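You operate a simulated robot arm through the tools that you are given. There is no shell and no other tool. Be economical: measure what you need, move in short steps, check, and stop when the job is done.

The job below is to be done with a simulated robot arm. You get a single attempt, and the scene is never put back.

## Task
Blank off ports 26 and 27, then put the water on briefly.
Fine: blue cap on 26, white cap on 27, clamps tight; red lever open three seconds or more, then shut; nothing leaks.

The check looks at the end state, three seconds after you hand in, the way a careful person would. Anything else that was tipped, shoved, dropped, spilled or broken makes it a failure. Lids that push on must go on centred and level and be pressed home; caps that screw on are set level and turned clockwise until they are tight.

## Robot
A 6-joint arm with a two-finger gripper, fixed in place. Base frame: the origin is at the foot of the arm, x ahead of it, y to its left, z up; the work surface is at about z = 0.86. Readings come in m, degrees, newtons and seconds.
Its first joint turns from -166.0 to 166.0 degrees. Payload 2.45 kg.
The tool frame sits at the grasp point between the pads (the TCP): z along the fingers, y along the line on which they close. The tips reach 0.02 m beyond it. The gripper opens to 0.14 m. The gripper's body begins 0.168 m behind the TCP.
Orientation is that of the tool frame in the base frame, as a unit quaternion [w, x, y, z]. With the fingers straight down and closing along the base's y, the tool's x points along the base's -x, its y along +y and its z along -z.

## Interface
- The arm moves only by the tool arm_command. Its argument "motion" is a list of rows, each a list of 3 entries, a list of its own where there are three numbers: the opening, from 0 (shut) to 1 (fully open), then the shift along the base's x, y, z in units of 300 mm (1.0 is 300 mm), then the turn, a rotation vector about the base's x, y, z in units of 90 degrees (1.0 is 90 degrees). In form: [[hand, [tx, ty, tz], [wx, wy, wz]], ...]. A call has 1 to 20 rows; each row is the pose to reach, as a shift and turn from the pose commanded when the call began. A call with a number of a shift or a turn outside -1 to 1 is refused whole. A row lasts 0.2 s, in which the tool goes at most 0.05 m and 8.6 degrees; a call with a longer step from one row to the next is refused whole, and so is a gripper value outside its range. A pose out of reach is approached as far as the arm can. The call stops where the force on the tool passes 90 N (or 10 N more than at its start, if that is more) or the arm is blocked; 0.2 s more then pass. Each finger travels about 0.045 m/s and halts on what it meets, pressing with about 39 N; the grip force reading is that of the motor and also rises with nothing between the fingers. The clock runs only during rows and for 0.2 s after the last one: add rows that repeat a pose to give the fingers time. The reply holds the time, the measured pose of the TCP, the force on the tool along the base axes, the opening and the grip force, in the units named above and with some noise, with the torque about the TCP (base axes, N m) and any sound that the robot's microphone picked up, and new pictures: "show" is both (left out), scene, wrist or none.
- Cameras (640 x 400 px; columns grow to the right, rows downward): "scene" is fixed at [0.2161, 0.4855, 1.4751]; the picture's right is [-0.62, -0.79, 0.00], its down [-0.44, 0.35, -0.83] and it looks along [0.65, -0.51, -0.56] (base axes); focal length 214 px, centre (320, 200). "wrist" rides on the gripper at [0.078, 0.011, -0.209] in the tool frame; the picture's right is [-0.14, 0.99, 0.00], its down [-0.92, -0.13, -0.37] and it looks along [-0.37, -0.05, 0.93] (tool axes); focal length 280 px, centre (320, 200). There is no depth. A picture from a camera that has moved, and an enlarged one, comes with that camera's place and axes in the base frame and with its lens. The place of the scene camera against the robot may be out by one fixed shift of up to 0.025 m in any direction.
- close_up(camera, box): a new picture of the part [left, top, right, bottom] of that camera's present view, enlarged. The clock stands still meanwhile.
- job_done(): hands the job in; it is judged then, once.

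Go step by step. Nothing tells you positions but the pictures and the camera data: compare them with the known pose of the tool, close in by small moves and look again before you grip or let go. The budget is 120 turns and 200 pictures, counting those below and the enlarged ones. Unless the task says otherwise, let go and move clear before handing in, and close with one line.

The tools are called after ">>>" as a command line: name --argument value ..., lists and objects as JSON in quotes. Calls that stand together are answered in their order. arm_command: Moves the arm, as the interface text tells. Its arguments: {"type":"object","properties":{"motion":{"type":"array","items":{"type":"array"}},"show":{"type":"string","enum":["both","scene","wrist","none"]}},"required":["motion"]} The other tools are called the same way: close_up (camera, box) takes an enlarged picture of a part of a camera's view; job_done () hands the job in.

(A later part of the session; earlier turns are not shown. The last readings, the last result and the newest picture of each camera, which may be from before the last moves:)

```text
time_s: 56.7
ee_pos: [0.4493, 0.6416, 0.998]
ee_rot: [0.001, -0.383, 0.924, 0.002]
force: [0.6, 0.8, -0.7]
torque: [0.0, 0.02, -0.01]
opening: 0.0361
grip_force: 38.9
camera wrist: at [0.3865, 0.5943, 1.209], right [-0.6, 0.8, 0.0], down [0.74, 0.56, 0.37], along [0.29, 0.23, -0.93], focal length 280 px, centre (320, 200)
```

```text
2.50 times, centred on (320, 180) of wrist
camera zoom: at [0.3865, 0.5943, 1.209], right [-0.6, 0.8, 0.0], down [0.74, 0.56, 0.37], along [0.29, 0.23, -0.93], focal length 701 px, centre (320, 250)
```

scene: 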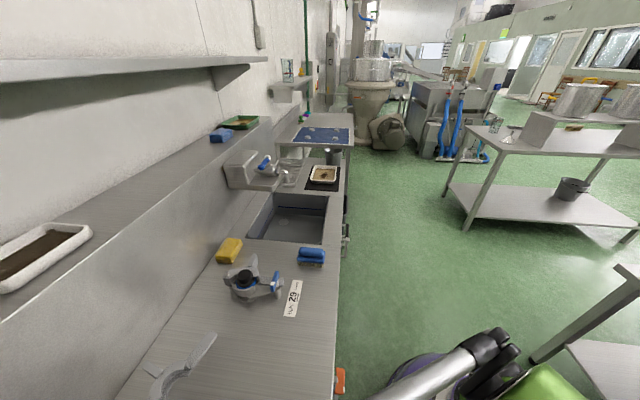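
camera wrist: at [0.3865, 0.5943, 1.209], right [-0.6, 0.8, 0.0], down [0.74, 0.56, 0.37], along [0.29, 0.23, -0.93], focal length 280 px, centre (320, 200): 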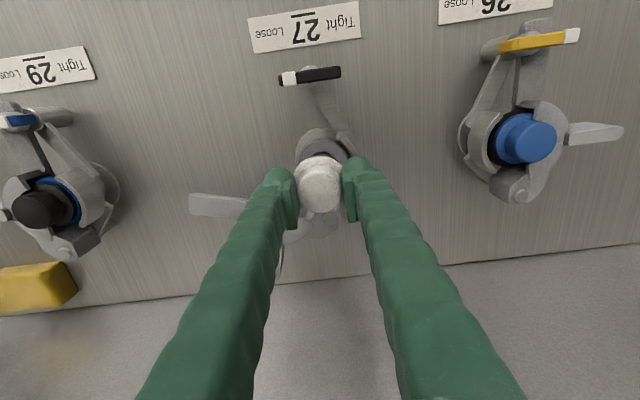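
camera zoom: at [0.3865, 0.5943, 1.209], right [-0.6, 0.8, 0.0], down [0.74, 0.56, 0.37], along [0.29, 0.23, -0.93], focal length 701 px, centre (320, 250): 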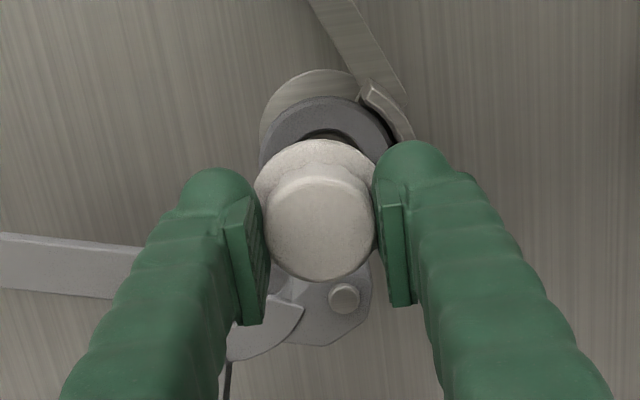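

The port centre is about 2.5 mm to +s and 1 mm in n. I correct, descend to 2 cm above and check.

>>> arm_command --motion '[[0.15, [-0.004, 0.008, -0.05], [0, 0, 0]], [0.15, [-0.004, 0.008, -0.1], [0, 0, 0]], [0.15, [-0.004, 0.008, -0.14], [0, 0, 0]], [0.15, [-0.004, 0.008, -0.14], [0, 0, 0]]]' --show "wrist"

>>> close_up --camera "wrist" --box '[240, 120, 400, 240]'

```text
time_s: 57.7
ee_pos: [0.4486, 0.646, 0.9566]
ee_rot: [0.002, -0.382, 0.924, 0.002]
force: [0.8, -1.2, -0.5]
torque: [0.02, 0.01, -0.02]
opening: 0.0364
grip_force: 39.4
camera wrist: at [0.3864, 0.5978, 1.1667], right [-0.6, 0.8, 0.0], down [0.74, 0.56, 0.37], along [0.29, 0.23, -0.93], focal length 280 px, centre (320, 200)
```

wrist: 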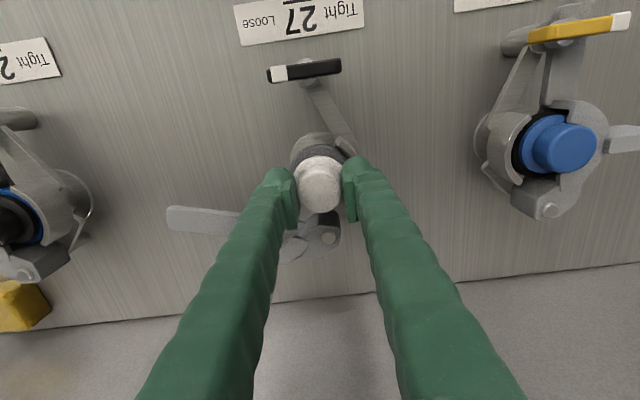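

```text
3.33 times, centred on (320, 180) of wrist
camera zoom: at [0.3864, 0.5978, 1.1667], right [-0.6, 0.8, 0.0], down [0.74, 0.56, 0.37], along [0.29, 0.23, -0.93], focal length 935 px, centre (320, 267)
```

zoom: 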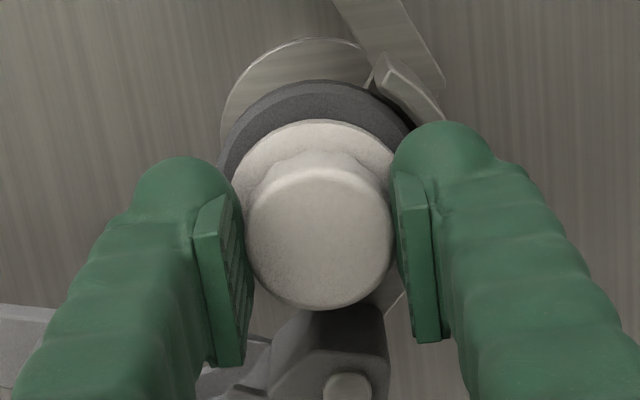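

Well aligned (1.5 mm correction in n). I lower to just above contact and release carefully.

>>> arm_command --motion '[[0.15, [-0.0035, -0.0035, -0.02], [0, 0, 0]], [0.15, [-0.0035, -0.0035, -0.034], [0, 0, 0]], [0.15, [-0.0035, -0.0035, -0.036], [0, 0, 0]]]' --show "wrist"

>>> close_up --camera "wrist" --box '[240, 120, 400, 240]'

```text
time_s: 58.5
ee_pos: [0.4471, 0.6443, 0.9467]
ee_rot: [0.002, -0.383, 0.924, 0.001]
force: [4.0, -2.6, 38.8]
torque: [-0.04, -0.07, 0.01]
opening: 0.0364
grip_force: 39.5
camera wrist: at [0.3839, 0.5959, 1.1569], right [-0.6, 0.8, 0.0], down [0.74, 0.56, 0.37], along [0.3, 0.23, -0.93], focal length 280 px, centre (320, 200)
```

wrist: 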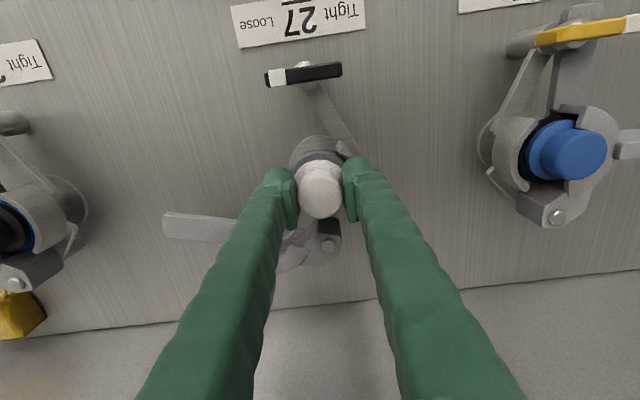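

```text
3.33 times, centred on (320, 180) of wrist
camera zoom: at [0.3839, 0.5959, 1.1569], right [-0.6, 0.8, 0.0], down [0.74, 0.56, 0.37], along [0.3, 0.23, -0.93], focal length 935 px, centre (320, 267)
```

zoom: 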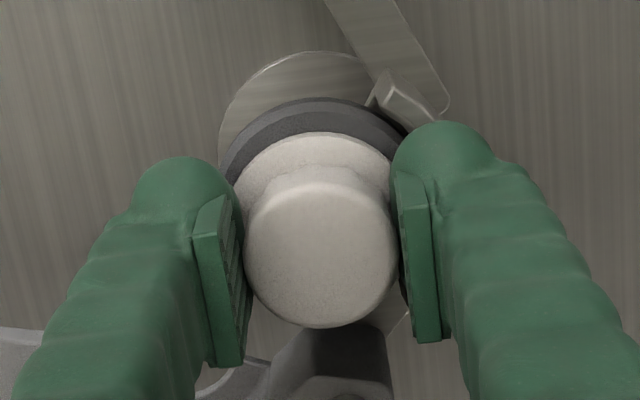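

Contact made. I release gently, rise and view the seating.

>>> arm_command --motion '[[0.15, [0, 0, 0.003], [0, 0, 0]], [0.25, [0, 0, 0.004], [0, 0, 0]], [0.35, [0, 0, 0.005], [0, 0, 0]], [0.4, [0, 0, 0.05], [0, 0, 0]], [0.5, [0, 0, 0.2], [0, 0, 0]], [0.6, [-0.05, -0.05, 0.3], [0, 0, 0]]]' --show "wrist"

>>> close_up --camera "wrist" --box '[270, 120, 390, 240]'

```text
time_s: 59.9
ee_pos: [0.4309, 0.6293, 1.0361]
ee_rot: [0.001, -0.383, 0.924, 0.001]
force: [0.8, 0.4, 0.4]
torque: [-0.06, 0.05, -0.03]
opening: 0.0839
grip_force: 0.0
camera wrist: at [0.3698, 0.5819, 1.2467], right [-0.6, 0.8, 0.0], down [0.74, 0.56, 0.37], along [0.29, 0.23, -0.93], focal length 280 px, centre (320, 200)
```

wrist: 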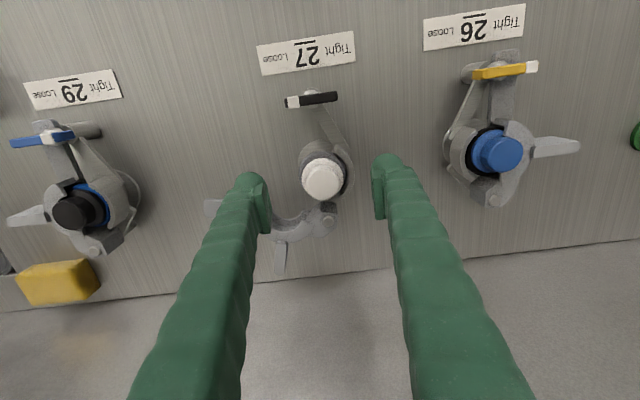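

```text
3.33 times, centred on (330, 180) of wrist
camera zoom: at [0.3698, 0.5819, 1.2467], right [-0.6, 0.8, 0.0], down [0.74, 0.56, 0.37], along [0.29, 0.23, -0.93], focal length 935 px, centre (287, 267)
```

zoom: 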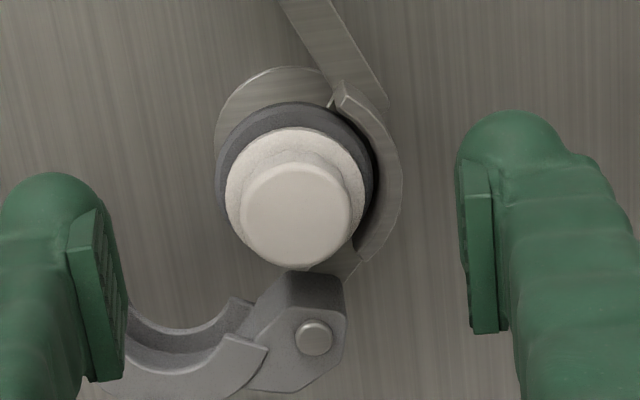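

As with blue, the cap sits level but ~5 mm toward the wall. I regrip it, lift a hair, shift toward the front and set it down again.

>>> arm_command --motion '[[0.55, [0.03, 0.03, -0.1], [0, 0, 0]], [0.5, [0.06, 0.055, -0.2], [0, 0, 0]], [0.45, [0.067, 0.059, -0.27], [0, 0, 0]], [0.4, [0.067, 0.059, -0.298], [0, 0, 0]], [0.3, [0.067, 0.059, -0.298], [0, 0, 0]], [0.2, [0.067, 0.059, -0.298], [0, 0, 0]], [0.15, [0.067, 0.059, -0.298], [0, 0, 0]], [0.15, [0.067, 0.059, -0.298], [0, 0, 0]]]' --show "wrist"

>>> close_up --camera "wrist" --box '[240, 120, 400, 240]'

```text
time_s: 61.7
ee_pos: [0.451, 0.6475, 0.9446]
ee_rot: [0.001, -0.382, 0.924, 0.002]
force: [-0.4, 4.7, 16.2]
torque: [-0.01, 0.04, 0.04]
opening: 0.0371
grip_force: 38.8
camera wrist: at [0.3886, 0.6002, 1.155], right [-0.6, 0.8, 0.0], down [0.74, 0.56, 0.37], along [0.29, 0.23, -0.93], focal length 280 px, centre (320, 200)
```

wrist: 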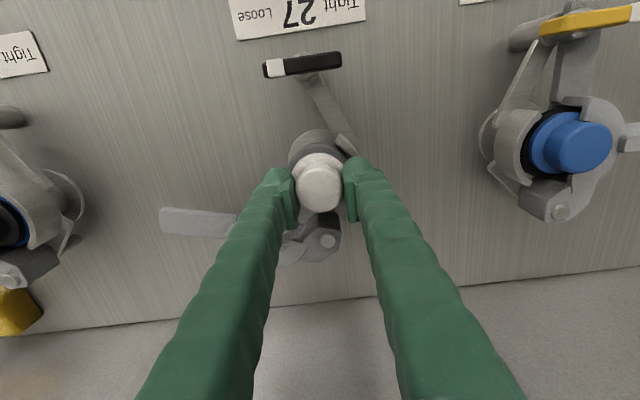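

```text
3.33 times, centred on (320, 180) of wrist
camera zoom: at [0.3886, 0.6002, 1.155], right [-0.6, 0.8, 0.0], down [0.74, 0.56, 0.37], along [0.29, 0.23, -0.93], focal length 935 px, centre (320, 267)
```

zoom: 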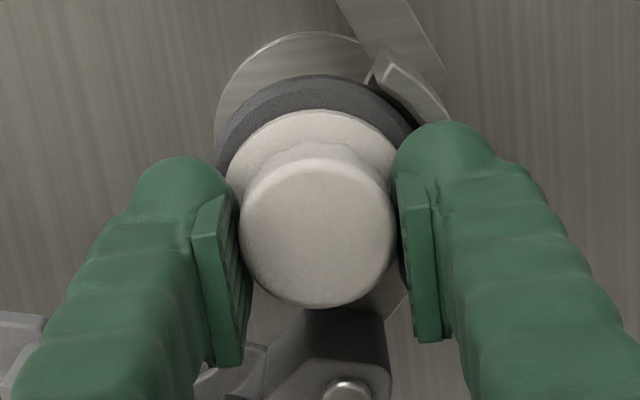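

>>> arm_command --motion '[[0.15, [0, 0, 0.01], [0, 0, 0]], [0.15, [-0.0106, -0.0106, 0.01], [0, 0, 0]], [0.15, [-0.0106, -0.0106, 0.01], [0, 0, 0]], [0.15, [-0.0106, -0.0106, 0.004], [0, 0, 0]], [0.15, [-0.0106, -0.0106, 0.003], [0, 0, 0]], [0.25, [-0.0106, -0.0106, 0.004], [0, 0, 0]], [0.35, [-0.0106, -0.0106, 0.006], [0, 0, 0]], [0.4, [-0.0106, -0.0106, 0.05], [0, 0, 0]], [0.5, [-0.0106, -0.0106, 0.2], [0, 0, 0]], [0.6, [-0.06, -0.06, 0.3], [0, 0, 0]]]' --show "wrist"

>>> close_up --camera "wrist" --box '[270, 120, 390, 240]'

```text
time_s: 63.9
ee_pos: [0.4342, 0.6258, 1.0378]
ee_rot: [0.002, -0.383, 0.924, 0.001]
force: [0.9, 0.0, -0.5]
torque: [-0.06, 0.04, -0.02]
opening: 0.0842
grip_force: 0.1
camera wrist: at [0.3729, 0.5777, 1.2484], right [-0.6, 0.8, 0.0], down [0.74, 0.56, 0.37], along [0.29, 0.23, -0.93], focal length 280 px, centre (320, 200)
```

wrist: 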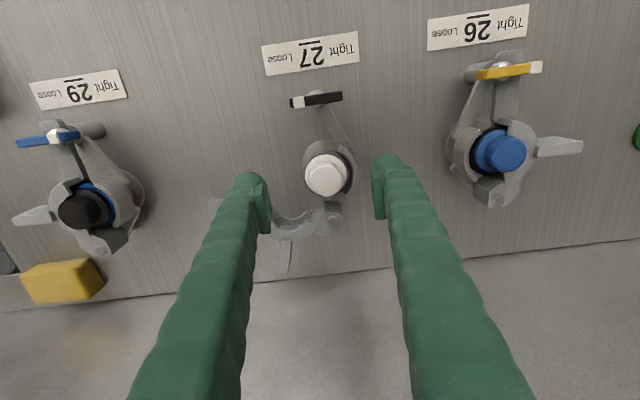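

```text
3.33 times, centred on (330, 180) of wrist
camera zoom: at [0.3729, 0.5777, 1.2484], right [-0.6, 0.8, 0.0], down [0.74, 0.56, 0.37], along [0.29, 0.23, -0.93], focal length 935 px, centre (287, 267)
```

zoom: 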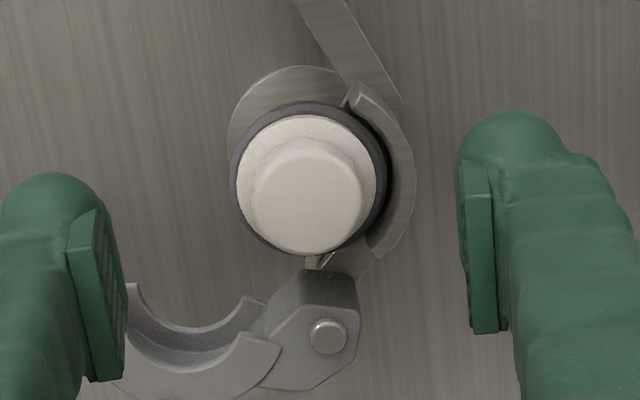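

The white cap is centred. Now the same jaw-closing procedure mirrored for 27: I go behind its arm, near s≈0.018, n≈0.855, and check.

>>> arm_command --motion '[[0.45, [0.13, -0.01, 0], [0, 0, 0]], [0.3, [0.26, -0.015, 0], [0, 0, 0]], [0.15, [0.39, -0.02, 0], [0, 0, 0]], [0, [0.527, -0.03, 0], [0, 0, 0]], [0, [0.527, -0.03, -0.1], [0, 0, 0]], [0, [0.527, -0.03, -0.165], [0, 0, 0]], [0, [0.527, -0.03, -0.165], [0, 0, 0]]]' --show "wrist"

>>> close_up --camera "wrist" --box '[230, 60, 430, 260]'

```text
time_s: 65.5
ee_pos: [0.5906, 0.6195, 0.9875]
ee_rot: [0.001, -0.383, 0.924, 0.002]
force: [-0.5, 0.8, 0.0]
torque: [0.02, 0.0, -0.02]
opening: 0.0
grip_force: 29.0
camera wrist: at [0.5283, 0.5727, 1.1978], right [-0.6, 0.8, 0.0], down [0.74, 0.56, 0.37], along [0.29, 0.23, -0.93], focal length 280 px, centre (320, 200)
```

wrist: 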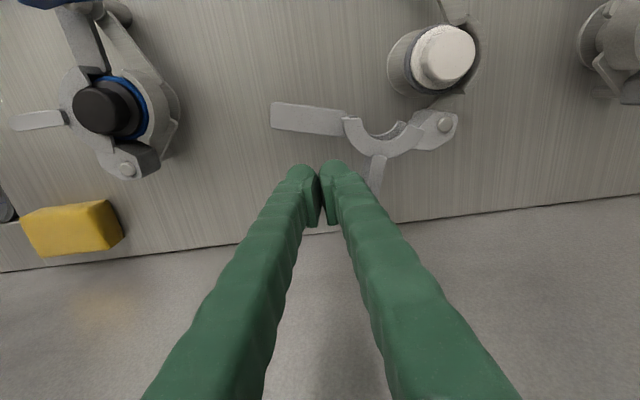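

```text
2.00 times, centred on (330, 160) of wrist
camera zoom: at [0.5283, 0.5727, 1.1978], right [-0.6, 0.8, 0.0], down [0.74, 0.56, 0.37], along [0.29, 0.23, -0.93], focal length 561 px, centre (300, 280)
```

zoom: 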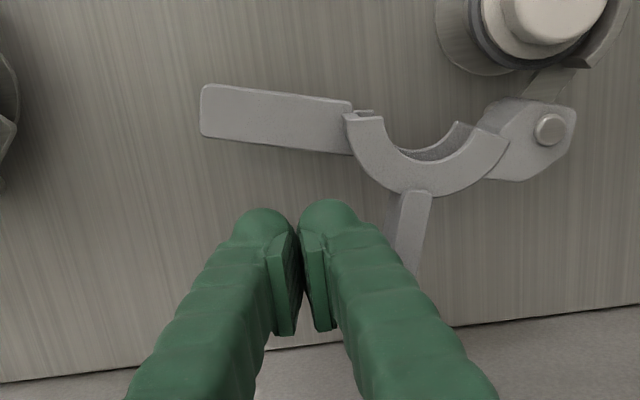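

Clear of arm and tab. I descend and sweep the jaw closed along the mirrored path, with small final steps.

>>> arm_command --motion '[[0, [0, 0, -0.12], [0, 0, 0]], [0, [0, 0, -0.24], [0, 0, 0]], [0, [-0.028, -0.066, -0.24], [0, 0, 0]], [0, [-0.08, -0.107, -0.24], [0, 0, 0]], [0, [-0.133, -0.149, -0.24], [0, 0, 0]], [0, [-0.205, -0.172, -0.24], [0, 0, 0]], [0, [-0.277, -0.193, -0.24], [0, 0, 0]], [0, [-0.335, -0.193, -0.24], [0, 0, 0]], [0, [-0.392, -0.191, -0.24], [0, 0, 0]], [0, [-0.41, -0.181, -0.24], [0, 0, 0]], [0, [-0.429, -0.17, -0.24], [0, 0, 0]], [0, [-0.44, -0.162, -0.24], [0, 0, 0]], [0, [-0.449, -0.154, -0.24], [0, 0, 0]]]' --show "wrist"

>>> close_up --camera "wrist" --box '[240, 100, 480, 300]'

```text
time_s: 68.3
ee_pos: [0.4553, 0.5728, 0.9151]
ee_rot: [0.001, -0.382, 0.924, 0.002]
force: [-5.1, -10.8, -2.3]
torque: [0.17, -0.13, 0.24]
opening: 0.0
grip_force: 29.4
camera wrist: at [0.3931, 0.5256, 1.1246], right [-0.6, 0.8, 0.0], down [0.74, 0.56, 0.37], along [0.29, 0.23, -0.93], focal length 280 px, centre (320, 200)
```

wrist: 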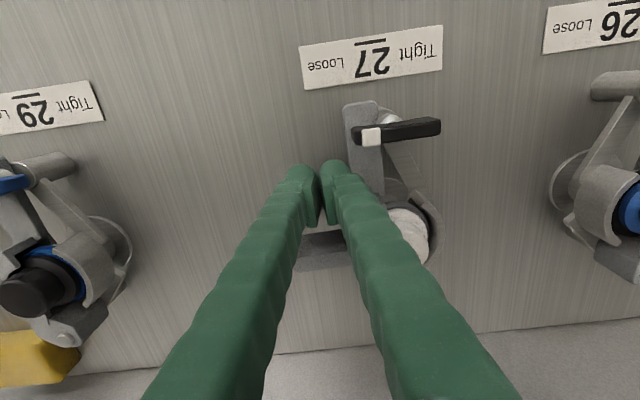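

```text
2.00 times, centred on (360, 200) of wrist
camera zoom: at [0.3931, 0.5256, 1.1246], right [-0.6, 0.8, 0.0], down [0.74, 0.56, 0.37], along [0.29, 0.23, -0.93], focal length 561 px, centre (240, 200)
```

zoom: 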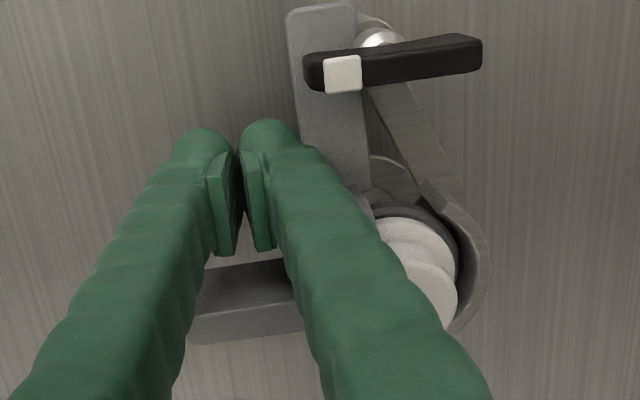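

The lug is under the bar; I push a few mm more, then back off and check.

>>> arm_command --motion '[[0, [-0.008, 0.005, 0], [0, 0, 0]], [0, [-0.014, 0.01, 0], [0, 0, 0]], [0, [-0.014, 0.01, 0], [0, 0, 0]]]' --show "none"

>>> arm_command --motion '[[0, [0.02, -0.03, 0], [0, 0, 0]], [0, [0.03, -0.08, 0.02], [0, 0, 0]], [0, [0.03, -0.1, 0.15], [0, 0, 0]], [0.1, [-0.03, -0.06, 0.28], [0, 0, 0]], [0.2, [-0.12, 0.02, 0.34], [0, 0, 0]], [0.4, [-0.18, 0.08, 0.36], [0, 0, 0]], [0.6, [-0.18, 0.08, 0.36], [0, 0, 0]], [0.6, [-0.18, 0.08, 0.36], [0, 0, 0]]]' --show "wrist"

>>> close_up --camera "wrist" --box '[240, 100, 400, 260]'

```text
time_s: 69.1
ee_pos: [0.4525, 0.576, 0.9149]
ee_rot: [0.001, -0.381, 0.924, 0.002]
force: [2.1, -55.8, -11.6]
torque: [0.8, -0.08, 0.47]
opening: 0.0001
grip_force: 29.4
```

```text
time_s: 70.9
ee_pos: [0.4, 0.6034, 1.0201]
ee_rot: [0.001, -0.383, 0.924, 0.002]
force: [0.5, -0.4, -0.1]
torque: [0.0, 0.02, 0.03]
opening: 0.0839
grip_force: 0.1
camera wrist: at [0.3376, 0.5563, 1.2307], right [-0.6, 0.8, 0.0], down [0.74, 0.56, 0.37], along [0.29, 0.23, -0.93], focal length 280 px, centre (320, 200)
```

wrist: 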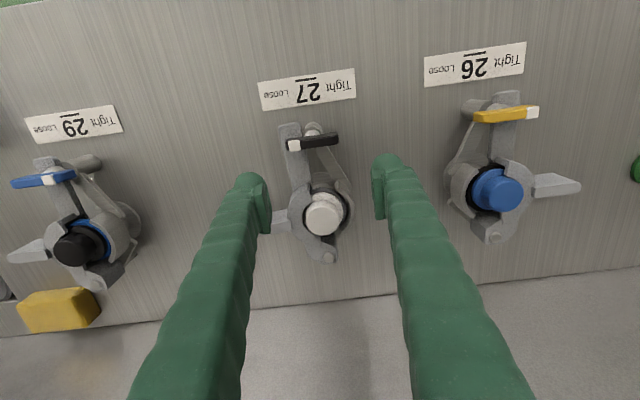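

```text
2.50 times, centred on (320, 180) of wrist
camera zoom: at [0.3376, 0.5563, 1.2307], right [-0.6, 0.8, 0.0], down [0.74, 0.56, 0.37], along [0.29, 0.23, -0.93], focal length 701 px, centre (320, 250)
```

zoom: 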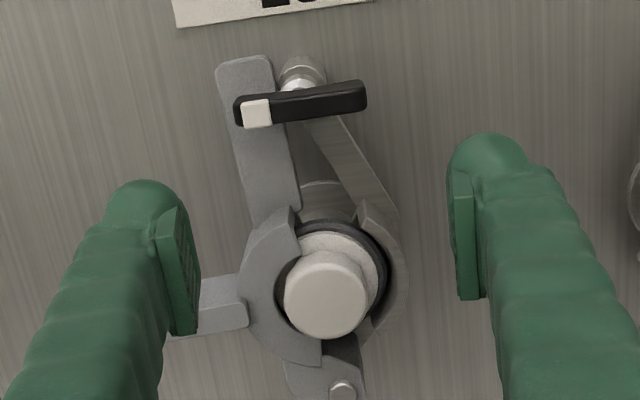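

>>> close_up --camera "wrist" --box '[440, 70, 600, 260]'

>>> close_up --camera "wrist" --box '[270, 110, 370, 270]'

```text
2.11 times, centred on (520, 165) of wrist
camera zoom: at [0.3376, 0.5563, 1.2307], right [-0.6, 0.8, 0.0], down [0.74, 0.56, 0.37], along [0.29, 0.23, -0.93], focal length 590 px, centre (-101, 274)
```

zoom: 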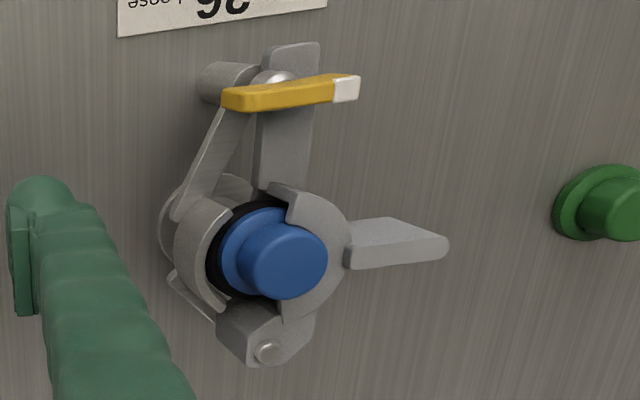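

```text
2.50 times, centred on (320, 190) of wrist
camera zoom: at [0.3376, 0.5563, 1.2307], right [-0.6, 0.8, 0.0], down [0.74, 0.56, 0.37], along [0.29, 0.23, -0.93], focal length 701 px, centre (320, 225)
```

zoom: 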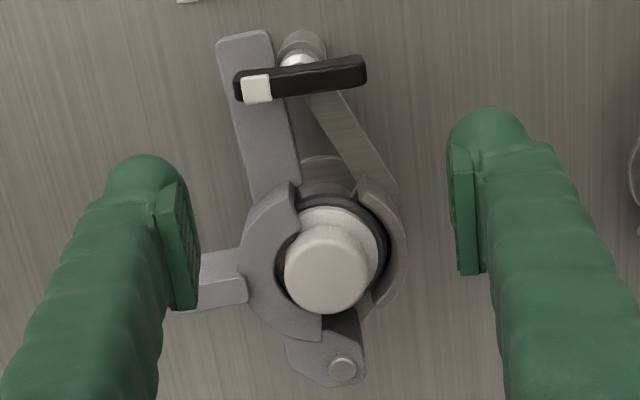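

27's lug is ~4 mm short of 26's closure. I push the lug again a bit nearer the front so the fingers don't catch the tab.

>>> arm_command --motion '[[0.3, [0.1, -0.07, 0], [0, 0, 0]], [0.1, [0.2, -0.14, 0], [0, 0, 0]], [0, [0.227, -0.168, -0.05], [0, 0, 0]], [0, [0.227, -0.168, -0.2], [0, 0, 0]], [0, [0.227, -0.168, -0.35], [0, 0, 0]], [0, [0.19, -0.131, -0.35], [0, 0, 0]], [0, [0.165, -0.106, -0.35], [0, 0, 0]], [0, [0.155, -0.096, -0.35], [0, 0, 0]], [0, [0.147, -0.088, -0.35], [0, 0, 0]], [0, [0.147, -0.088, -0.35], [0, 0, 0]]]' --show "wrist"

>>> close_up --camera "wrist" --box '[240, 100, 480, 300]'

```text
time_s: 73.1
ee_pos: [0.4474, 0.5721, 0.9173]
ee_rot: [0.001, -0.382, 0.924, 0.001]
force: [40.0, -36.0, 9.7]
torque: [-0.14, -0.16, -0.13]
opening: 0.0
grip_force: 29.0
camera wrist: at [0.384, 0.5247, 1.1275], right [-0.6, 0.8, 0.0], down [0.74, 0.56, 0.37], along [0.3, 0.22, -0.93], focal length 280 px, centre (320, 200)
```

wrist: 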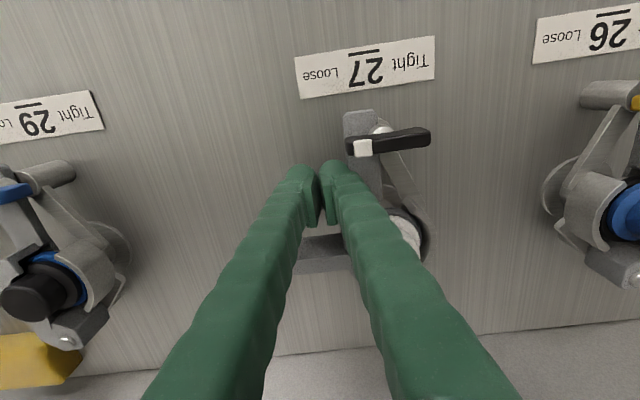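

```text
2.00 times, centred on (360, 200) of wrist
camera zoom: at [0.384, 0.5247, 1.1275], right [-0.6, 0.8, 0.0], down [0.74, 0.56, 0.37], along [0.3, 0.22, -0.93], focal length 561 px, centre (240, 200)
```

zoom: 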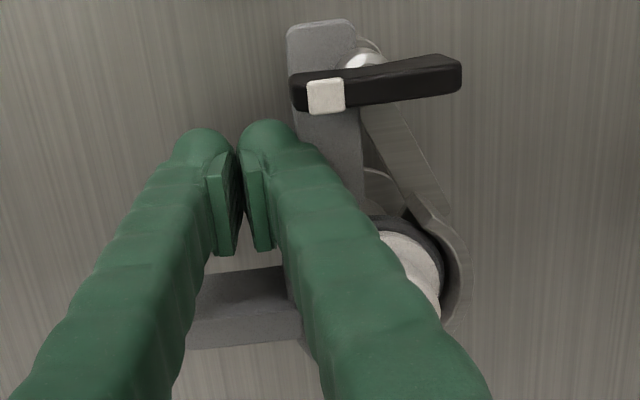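

Now firm contact (54 N), lug against the post. I retreat, rise, and yaw 90° over 27's bar at about (0.384, 0.581).

>>> arm_command --motion '[[0, [0.04, -0.04, 0], [0, 0, 0]], [0, [0.08, -0.08, 0.03], [0, 0, 0]], [0, [0.08, -0.08, 0.18], [0, 0, 0]], [0.1, [0.06, -0.06, 0.33], [0, 0, 0]], [0.2, [-0.05, -0.01, 0.33], [0, 0, 0.09]], [0.3, [-0.15, 0.01, 0.33], [0, 0, 0.18]], [0.4, [-0.2127, 0.0293, 0.33], [0, 0, 0.27]], [0.4, [-0.2127, 0.0293, 0.33], [0, 0, 0.36]], [0.4, [-0.2127, 0.0293, 0.33], [0, 0, 0.45]], [0.4, [-0.2127, 0.0293, 0.33], [0, 0, 0.54]], [0.4, [-0.2127, 0.0293, 0.33], [0, 0, 0.63]], [0.4, [-0.2127, 0.0293, 0.33], [0, 0, 0.72]], [0.4, [-0.2127, 0.0293, 0.33], [0, 0, 0.81]], [0.4, [-0.2127, 0.0293, 0.33], [0, 0, 0.9]], [0.4, [-0.2127, 0.0293, 0.33], [0, 0, 0.98]], [0.4, [-0.2127, 0.0293, 0.27], [0, 0, 1.0]], [0.4, [-0.2127, 0.0293, 0.2], [0, 0, 1.0]], [0.4, [-0.2127, 0.0293, 0.2], [0, 0, 1.0]]]' --show "wrist"

>>> close_up --camera "wrist" --box '[220, 100, 420, 260]'

```text
time_s: 76.9
ee_pos: [0.3797, 0.5838, 0.9776]
ee_rot: [0.0, 0.924, -0.383, -0.003]
force: [0.2, -0.6, -0.3]
torque: [0.0, -0.01, 0.01]
opening: 0.0558
grip_force: 0.1
camera wrist: at [0.4291, 0.5214, 1.1878], right [-0.8, -0.6, 0.0], down [-0.56, 0.74, 0.37], along [-0.23, 0.29, -0.93], focal length 280 px, centre (320, 200)
```

wrist: 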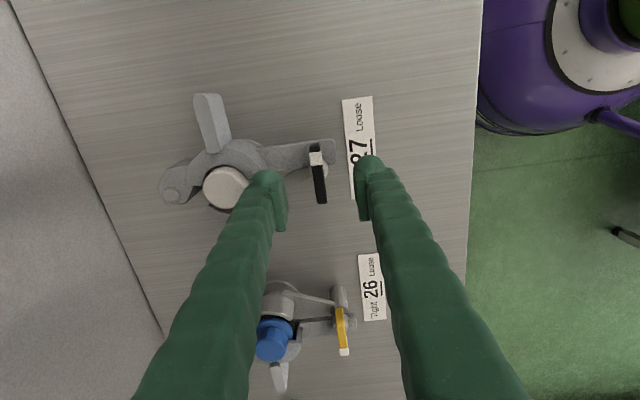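

```text
2.50 times, centred on (320, 180) of wrist
camera zoom: at [0.4291, 0.5214, 1.1878], right [-0.8, -0.6, 0.0], down [-0.56, 0.74, 0.37], along [-0.23, 0.29, -0.93], focal length 701 px, centre (320, 250)
```

zoom: 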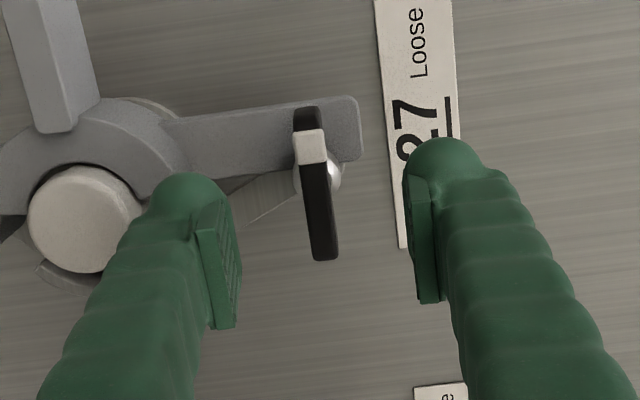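

Bar nearly centred. I nudge, lower around it and close.

>>> arm_command --motion '[[0.4, [0.009, -0.005, -0.05], [0, 0, 0]], [0.4, [0.009, -0.005, -0.1], [0, 0, 0]], [0.4, [0.009, -0.005, -0.122], [0, 0, 0]], [0.4, [0.009, -0.005, -0.122], [0, 0, 0]], [0.25, [0.009, -0.005, -0.122], [0, 0, 0]], [0.1, [0.009, -0.005, -0.122], [0, 0, 0]], [0.03, [0.009, -0.005, -0.122], [0, 0, 0]], [0, [0.009, -0.005, -0.122], [0, 0, 0]], [0, [0.009, -0.005, -0.122], [0, 0, 0]]]' --show "wrist"

>>> close_up --camera "wrist" --box '[220, 100, 420, 260]'

```text
time_s: 78.5
ee_pos: [0.385, 0.5844, 0.943]
ee_rot: [-0.004, 0.924, -0.383, -0.001]
force: [18.8, 24.3, 61.9]
torque: [1.76, -2.7, 0.52]
opening: 0.0484
grip_force: 19.9
stopped in row 7: the force on the tool passed its limit at 93 N (the readings are from after the stop); the commanded pose is now the measured one
camera wrist: at [0.4322, 0.521, 1.154], right [-0.8, -0.6, 0.0], down [-0.56, 0.74, 0.37], along [-0.22, 0.3, -0.93], focal length 280 px, centre (320, 200)
```

wrist: 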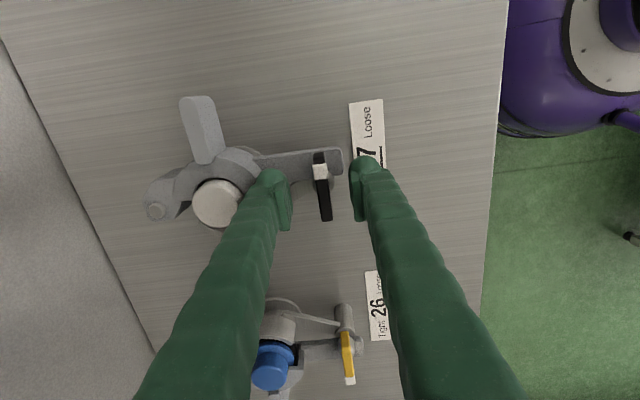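

```text
2.50 times, centred on (320, 180) of wrist
camera zoom: at [0.4322, 0.521, 1.154], right [-0.8, -0.6, 0.0], down [-0.56, 0.74, 0.37], along [-0.22, 0.3, -0.93], focal length 701 px, centre (320, 250)
```

zoom: 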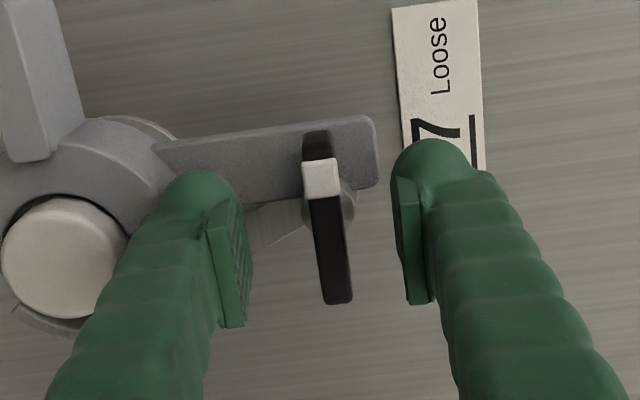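

A fingertip touched the lug's top. I rise a few mm, reopen, and close again at a slightly higher level.

>>> arm_command --motion '[[0.4, [0, 0, 0.013], [0, 0, 0]], [0.4, [-0.006, -0.006, 0.013], [0, 0, 0]], [0.4, [-0.006, -0.006, 0.013], [0, 0, 0]], [0.25, [-0.006, -0.006, 0.013], [0, 0, 0]], [0.1, [-0.006, -0.006, 0.013], [0, 0, 0]], [0.03, [-0.006, -0.006, 0.013], [0, 0, 0]], [0, [-0.006, -0.006, 0.013], [0, 0, 0]], [0, [-0.006, -0.006, 0.013], [0, 0, 0]]]' --show "wrist"

>>> close_up --camera "wrist" --box '[220, 100, 420, 260]'

```text
time_s: 80.3
ee_pos: [0.3819, 0.5839, 0.9452]
ee_rot: [-0.001, 0.924, -0.382, -0.002]
force: [12.1, 15.7, 4.7]
torque: [0.15, -0.12, 0.03]
opening: 0.0093
grip_force: 36.6
camera wrist: at [0.4311, 0.5193, 1.1555], right [-0.8, -0.6, 0.0], down [-0.56, 0.74, 0.37], along [-0.22, 0.3, -0.93], focal length 280 px, centre (320, 200)
```

wrist: 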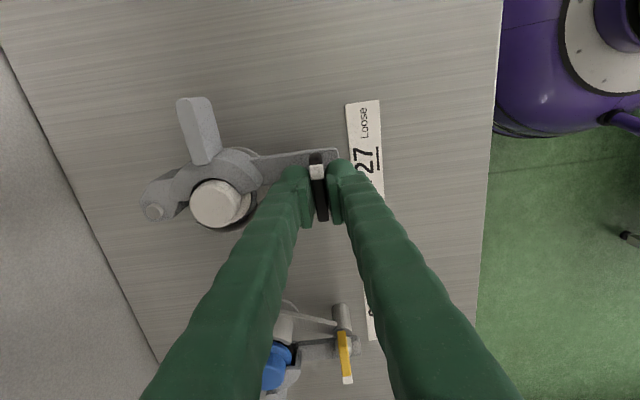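

```text
2.50 times, centred on (320, 180) of wrist
camera zoom: at [0.4311, 0.5193, 1.1555], right [-0.8, -0.6, 0.0], down [-0.56, 0.74, 0.37], along [-0.22, 0.3, -0.93], focal length 701 px, centre (320, 250)
```

zoom: 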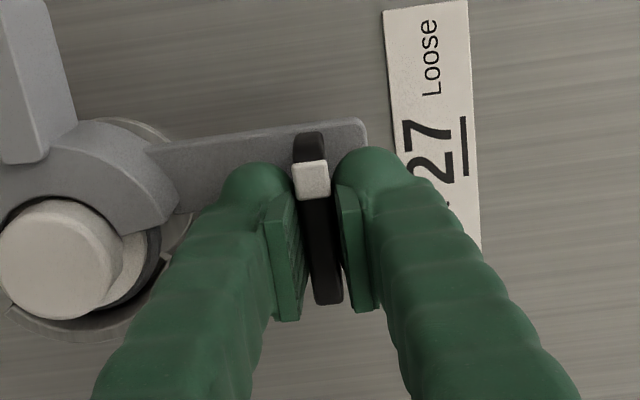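

Gripped, but the bar's centre is ~3.5 mm to −s of my TCP. I reopen slightly, recentre, regrip and turn clockwise 45°.

>>> arm_command --motion '[[0.15, [0, 0, 0], [0, 0, 0]], [0.15, [0.01, -0.006, 0], [0, 0, 0]], [0.15, [0.01, -0.006, 0], [0, 0, 0]], [0.05, [0.01, -0.006, 0], [0, 0, 0]], [0, [0.01, -0.006, 0], [0, 0, 0]], [0, [0.01, -0.006, 0], [0, 0, 0]], [0, [0.01, -0.006, 0], [0, 0, -0.08]], [0, [0.01, -0.006, 0], [0, 0, -0.16]], [0, [0.01, -0.006, 0], [0, 0, -0.25]], [0, [0.01, -0.006, 0], [0, 0, -0.33]], [0, [0.01, -0.006, 0], [0, 0, -0.42]], [0, [0.01, -0.006, 0], [0, 0, -0.5]]]' --show "wrist"

>>> close_up --camera "wrist" --box '[220, 100, 420, 260]'

```text
time_s: 82.9
ee_pos: [0.3833, 0.5788, 0.9452]
ee_rot: [0.001, -0.707, 0.707, 0.001]
force: [12.0, 22.5, 24.8]
torque: [0.24, -0.11, 0.02]
opening: 0.0092
grip_force: 36.7
camera wrist: at [0.3731, 0.501, 1.1553], right [-0.99, 0.14, 0.0], down [0.13, 0.92, 0.37], along [0.05, 0.37, -0.93], focal length 280 px, centre (320, 200)
```

wrist: 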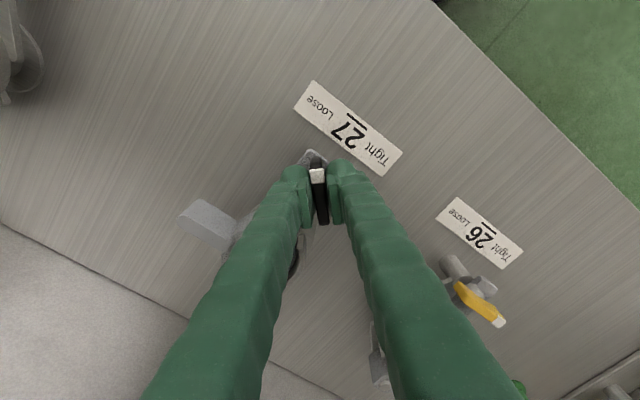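

```text
2.50 times, centred on (320, 180) of wrist
camera zoom: at [0.3731, 0.501, 1.1553], right [-0.99, 0.14, 0.0], down [0.13, 0.92, 0.37], along [0.05, 0.37, -0.93], focal length 701 px, centre (320, 250)
```

zoom: 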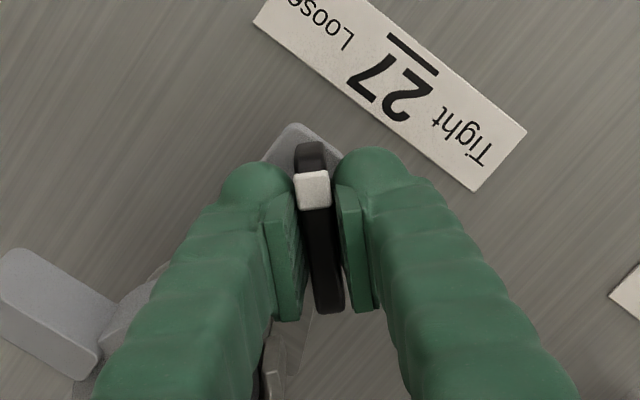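

Turning well. I adjust up and in n by about 1 mm and turn another 90°.

>>> arm_command --motion '[[0, [0.003, 0.003, 0.002], [0, 0, -0.08]], [0, [0.003, 0.003, 0.002], [0, 0, -0.16]], [0, [0.003, 0.003, 0.002], [0, 0, -0.25]], [0, [0.003, 0.003, 0.002], [0, 0, -0.33]], [0, [0.003, 0.003, 0.002], [0, 0, -0.42]], [0, [0.003, 0.003, 0.002], [0, 0, -0.5]], [0, [0.003, 0.003, 0.002], [0, 0, -0.58]], [0, [0.003, 0.003, 0.001], [0, 0, -0.67]], [0, [0.003, 0.003, 0], [0, 0, -0.75]], [0, [0.003, 0.003, 0], [0, 0, -0.83]], [0, [0.003, 0.003, 0], [0, 0, -0.92]], [0, [0.003, 0.003, 0], [0, 0, -1.0]]]' --show "wrist"

>>> close_up --camera "wrist" --box '[220, 100, 420, 260]'

```text
time_s: 85.5
ee_pos: [0.3821, 0.5806, 0.9459]
ee_rot: [0.002, 0.0, 1.0, 0.001]
force: [-26.2, 11.7, 20.9]
torque: [0.15, 0.24, 0.01]
opening: 0.0091
grip_force: 36.4
camera wrist: at [0.3048, 0.5924, 1.1561], right [0.14, 0.99, 0.0], down [0.92, -0.13, 0.37], along [0.37, -0.05, -0.93], focal length 280 px, centre (320, 200)
```

wrist: 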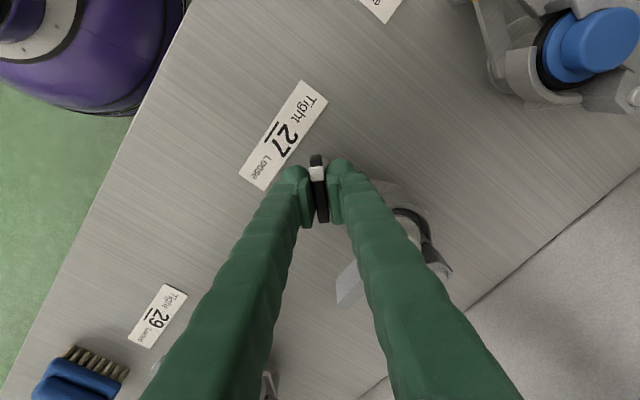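

```text
2.50 times, centred on (320, 180) of wrist
camera zoom: at [0.3048, 0.5924, 1.1561], right [0.14, 0.99, 0.0], down [0.92, -0.13, 0.37], along [0.37, -0.05, -0.93], focal length 701 px, centre (320, 250)
```

zoom: 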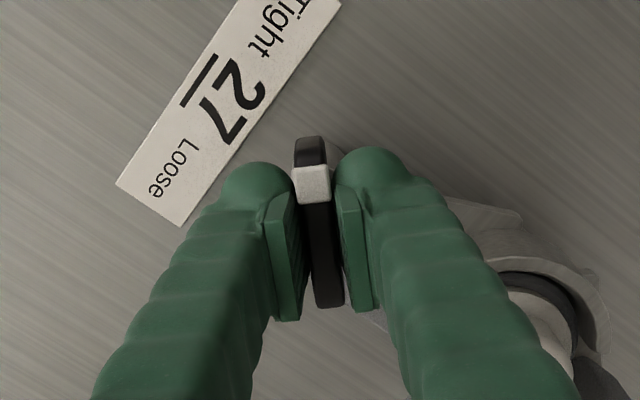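

I turn the last 45° plus a bit more to the stop.

>>> arm_command --motion '[[0, [0, 0, 0], [0, 0, -0.08]], [0, [0, 0, 0], [0, 0, -0.16]], [0, [0, 0, 0], [0, 0, -0.25]], [0, [0, 0, 0], [0, 0, -0.33]], [0, [0, 0, 0], [0, 0, -0.42]], [0, [0, 0, 0], [0, 0, -0.5]], [0, [0, 0, 0], [0, 0, -0.57]], [0, [0, 0, 0], [0, 0, -0.62]], [0, [0, 0, 0], [0, 0, -0.62]]]' --show "wrist"

>>> close_up --camera "wrist" --box '[220, 100, 420, 260]'

```text
time_s: 87.5
ee_pos: [0.3841, 0.5808, 0.947]
ee_rot: [0.003, 0.469, 0.883, -0.001]
force: [-25.2, -9.1, -32.2]
torque: [-0.25, 0.01, 1.06]
opening: 0.0132
grip_force: 39.7
camera wrist: at [0.3495, 0.6528, 1.1566], right [0.9, 0.44, 0.0], down [0.41, -0.83, 0.37], along [0.17, -0.33, -0.93], focal length 280 px, centre (320, 200)
```

wrist: 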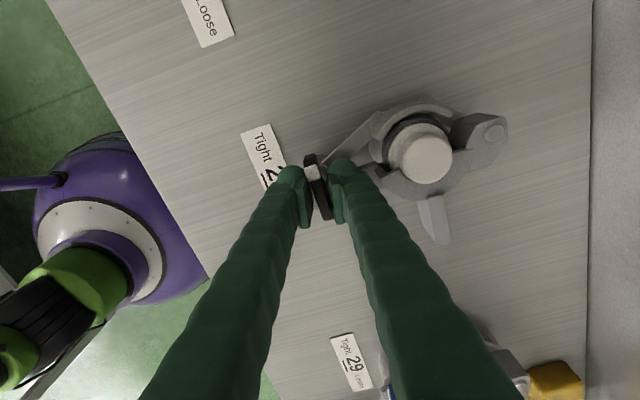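

```text
2.50 times, centred on (320, 180) of wrist
camera zoom: at [0.3495, 0.6528, 1.1566], right [0.9, 0.44, 0.0], down [0.41, -0.83, 0.37], along [0.17, -0.33, -0.93], focal length 701 px, centre (320, 250)
```

zoom: 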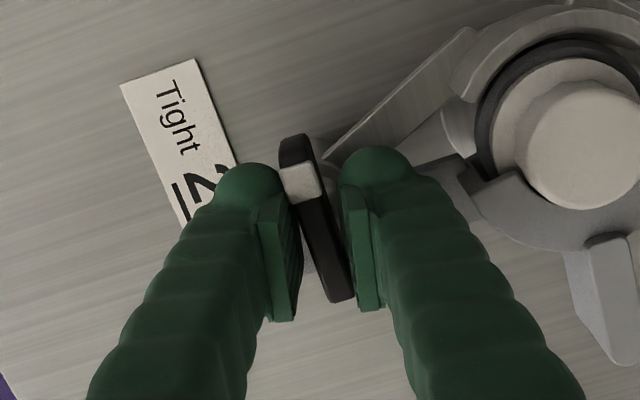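

Stop reached (1.06 N m): clamp 27 tight. I release, rise, and turn the hand back, checking both clamps.

>>> arm_command --motion '[[0, [0, 0, 0], [0, 0, 0.08]], [0.15, [0, 0, 0], [0, 0, 0.12]], [0.3, [0, 0, 0], [0, 0, 0.12]], [0.4, [0, 0, 0.03], [0, 0, 0.12]], [0.4, [0, 0, 0.15], [0, 0, 0.12]], [0.4, [0, 0, 0.3], [0, 0, 0.12]], [0.4, [0, 0, 0.33], [0, 0, 0.21]], [0.4, [0, 0, 0.36], [0, 0, 0.3]], [0.4, [0, 0, 0.4], [0, 0, 0.38]], [0.45, [0, 0, 0.4], [0, 0, 0.46]], [0.5, [0, 0, 0.4], [0, 0, 0.55]], [0.55, [0, 0, 0.4], [0, 0, 0.64]], [0.6, [0, 0, 0.4], [0, 0, 0.73]], [0.6, [0, 0, 0.4], [0, 0, 0.82]], [0.6, [0, 0, 0.4], [0, 0, 0.91]], [0.6, [0, 0, 0.4], [0, 0, 1.0]]]' --show "wrist"

>>> close_up --camera "wrist" --box '[250, 100, 410, 280]'

```text
time_s: 90.9
ee_pos: [0.3844, 0.5813, 1.0653]
ee_rot: [0.002, -0.295, 0.955, 0.002]
force: [0.2, 0.5, -0.7]
torque: [0.0, 0.03, 0.0]
opening: 0.0839
grip_force: 0.0
camera wrist: at [0.3139, 0.546, 1.2758], right [-0.45, 0.9, 0.0], down [0.83, 0.41, 0.37], along [0.33, 0.17, -0.93], focal length 280 px, centre (320, 200)
```

wrist: 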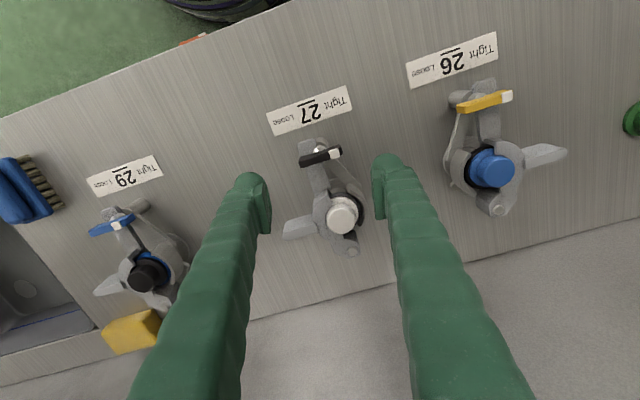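

```text
2.22 times, centred on (330, 190) of wrist
camera zoom: at [0.3139, 0.546, 1.2758], right [-0.45, 0.9, 0.0], down [0.83, 0.41, 0.37], along [0.33, 0.17, -0.93], focal length 623 px, centre (298, 222)
```

zoom: 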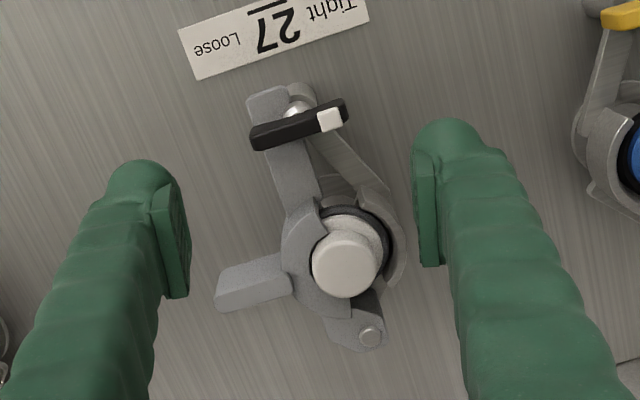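

Both clamps look right: caps seated and pointers at Tight. Now the red lever: triangulation puts its pivot near s≈0.41, n≈0.47, z≈0.75 on the front panel, handle hanging down. I move in front of the bench to see it properly.

>>> arm_command --motion '[[0.5, [-0.1, -0.06, 0], [0, 0, 0.06]], [0.4, [-0.22, -0.12, 0], [0, 0, 0.12]], [0.3, [-0.34, -0.18, 0], [0, 0, 0.12]], [0.2, [-0.46, -0.24, 0], [0, 0, 0.12]], [0.2, [-0.58, -0.3, 0], [0, 0, 0.12]], [0.2, [-0.7, -0.36, 0], [0, 0, 0.12]], [0.2, [-0.82, -0.42, 0], [0, 0, 0.12]], [0.2, [-0.94, -0.46, 0], [0, 0, 0.12]]]' --show "none"

>>> arm_command --motion '[[0.2, [-0.12, 0.03, 0], [0, 0, 0]], [0.2, [-0.25, 0.06, 0], [0, 0, 0]], [0.2, [-0.38, 0.09, 0], [0, 0, 0]], [0.2, [-0.51, 0.12, 0], [0, 0, 0]]]' --show "both"

>>> close_up --camera "wrist" --box '[200, 60, 460, 300]'

```text
time_s: 92.7
ee_pos: [0.1023, 0.443, 1.0652]
ee_rot: [0.001, -0.383, 0.924, 0.001]
force: [1.1, 0.0, -0.2]
torque: [0.01, 0.01, -0.02]
opening: 0.0277
grip_force: 0.0
```

```text
time_s: 93.7
ee_pos: [-0.0527, 0.4803, 1.0679]
ee_rot: [0.002, -0.383, 0.924, 0.0]
force: [0.2, 0.1, 0.4]
torque: [-0.02, -0.01, -0.05]
opening: 0.0282
grip_force: 0.0
camera wrist: at [-0.1145, 0.4318, 1.2773], right [-0.6, 0.8, 0.0], down [0.74, 0.56, 0.37], along [0.3, 0.22, -0.93], focal length 280 px, centre (320, 200)
```

scene: 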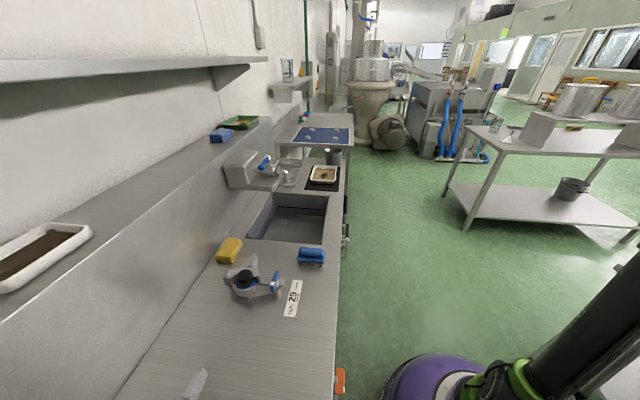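
wrist: 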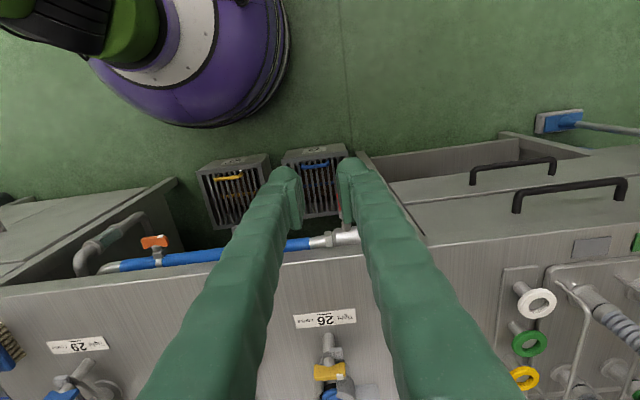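

```text
1.67 times, centred on (330, 180) of wrist
camera zoom: at [-0.1145, 0.4318, 1.2773], right [-0.6, 0.8, 0.0], down [0.74, 0.56, 0.37], along [0.3, 0.22, -0.93], focal length 467 px, centre (303, 233)
```

zoom: 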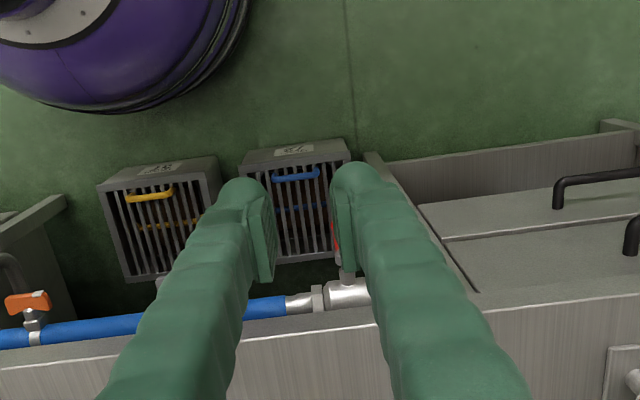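

A blue pipe with valves runs under the front edge; the red lever is hidden behind a finger. I open the hand wide to see it between the fingers.

>>> arm_command --motion '[[0.5, [0, 0, -0.05], [0, 0, 0]], [0.7, [-0.03, -0.03, -0.1], [0, 0, 0]], [0.9, [-0.06, -0.06, -0.15], [0, 0, 0]], [1, [-0.06, -0.06, -0.15], [0, 0, 0]], [1, [-0.06, -0.06, -0.15], [0, 0, 0]], [1, [-0.06, -0.06, -0.15], [0, 0, 0]]]' --show "wrist"

>>> close_up --camera "wrist" --box '[230, 130, 430, 330]'

>>> close_up --camera "wrist" --box '[60, 180, 240, 330]'

```text
time_s: 95.1
ee_pos: [-0.0677, 0.4624, 1.0191]
ee_rot: [0.001, -0.382, 0.924, 0.0]
force: [0.3, 0.1, 0.1]
torque: [0.0, 0.0, 0.01]
opening: 0.1401
grip_force: 0.0
camera wrist: at [-0.1313, 0.4143, 1.2312], right [-0.6, 0.8, 0.0], down [0.74, 0.56, 0.37], along [0.3, 0.22, -0.93], focal length 280 px, centre (320, 200)
```

wrist: 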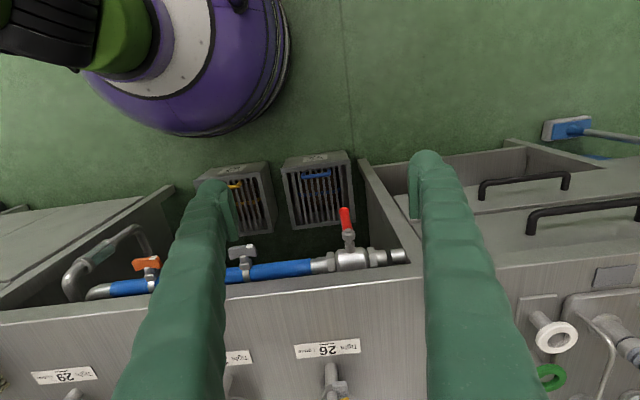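

```text
2.00 times, centred on (330, 230) of wrist
camera zoom: at [-0.1313, 0.4143, 1.2312], right [-0.6, 0.8, 0.0], down [0.74, 0.56, 0.37], along [0.3, 0.22, -0.93], focal length 561 px, centre (300, 140)
```

zoom: 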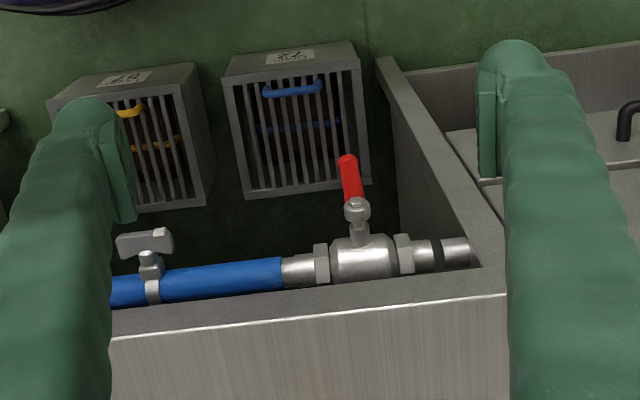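

```text
2.67 times, centred on (150, 255) of wrist
camera zoom: at [-0.1313, 0.4143, 1.2312], right [-0.6, 0.8, 0.0], down [0.74, 0.56, 0.37], along [0.3, 0.22, -0.93], focal length 748 px, centre (773, 53)
```

zoom: 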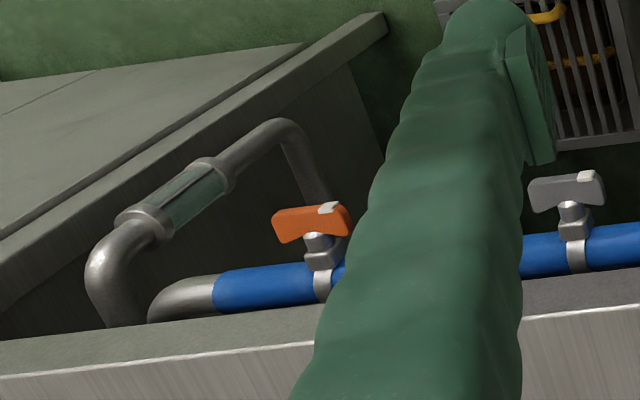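

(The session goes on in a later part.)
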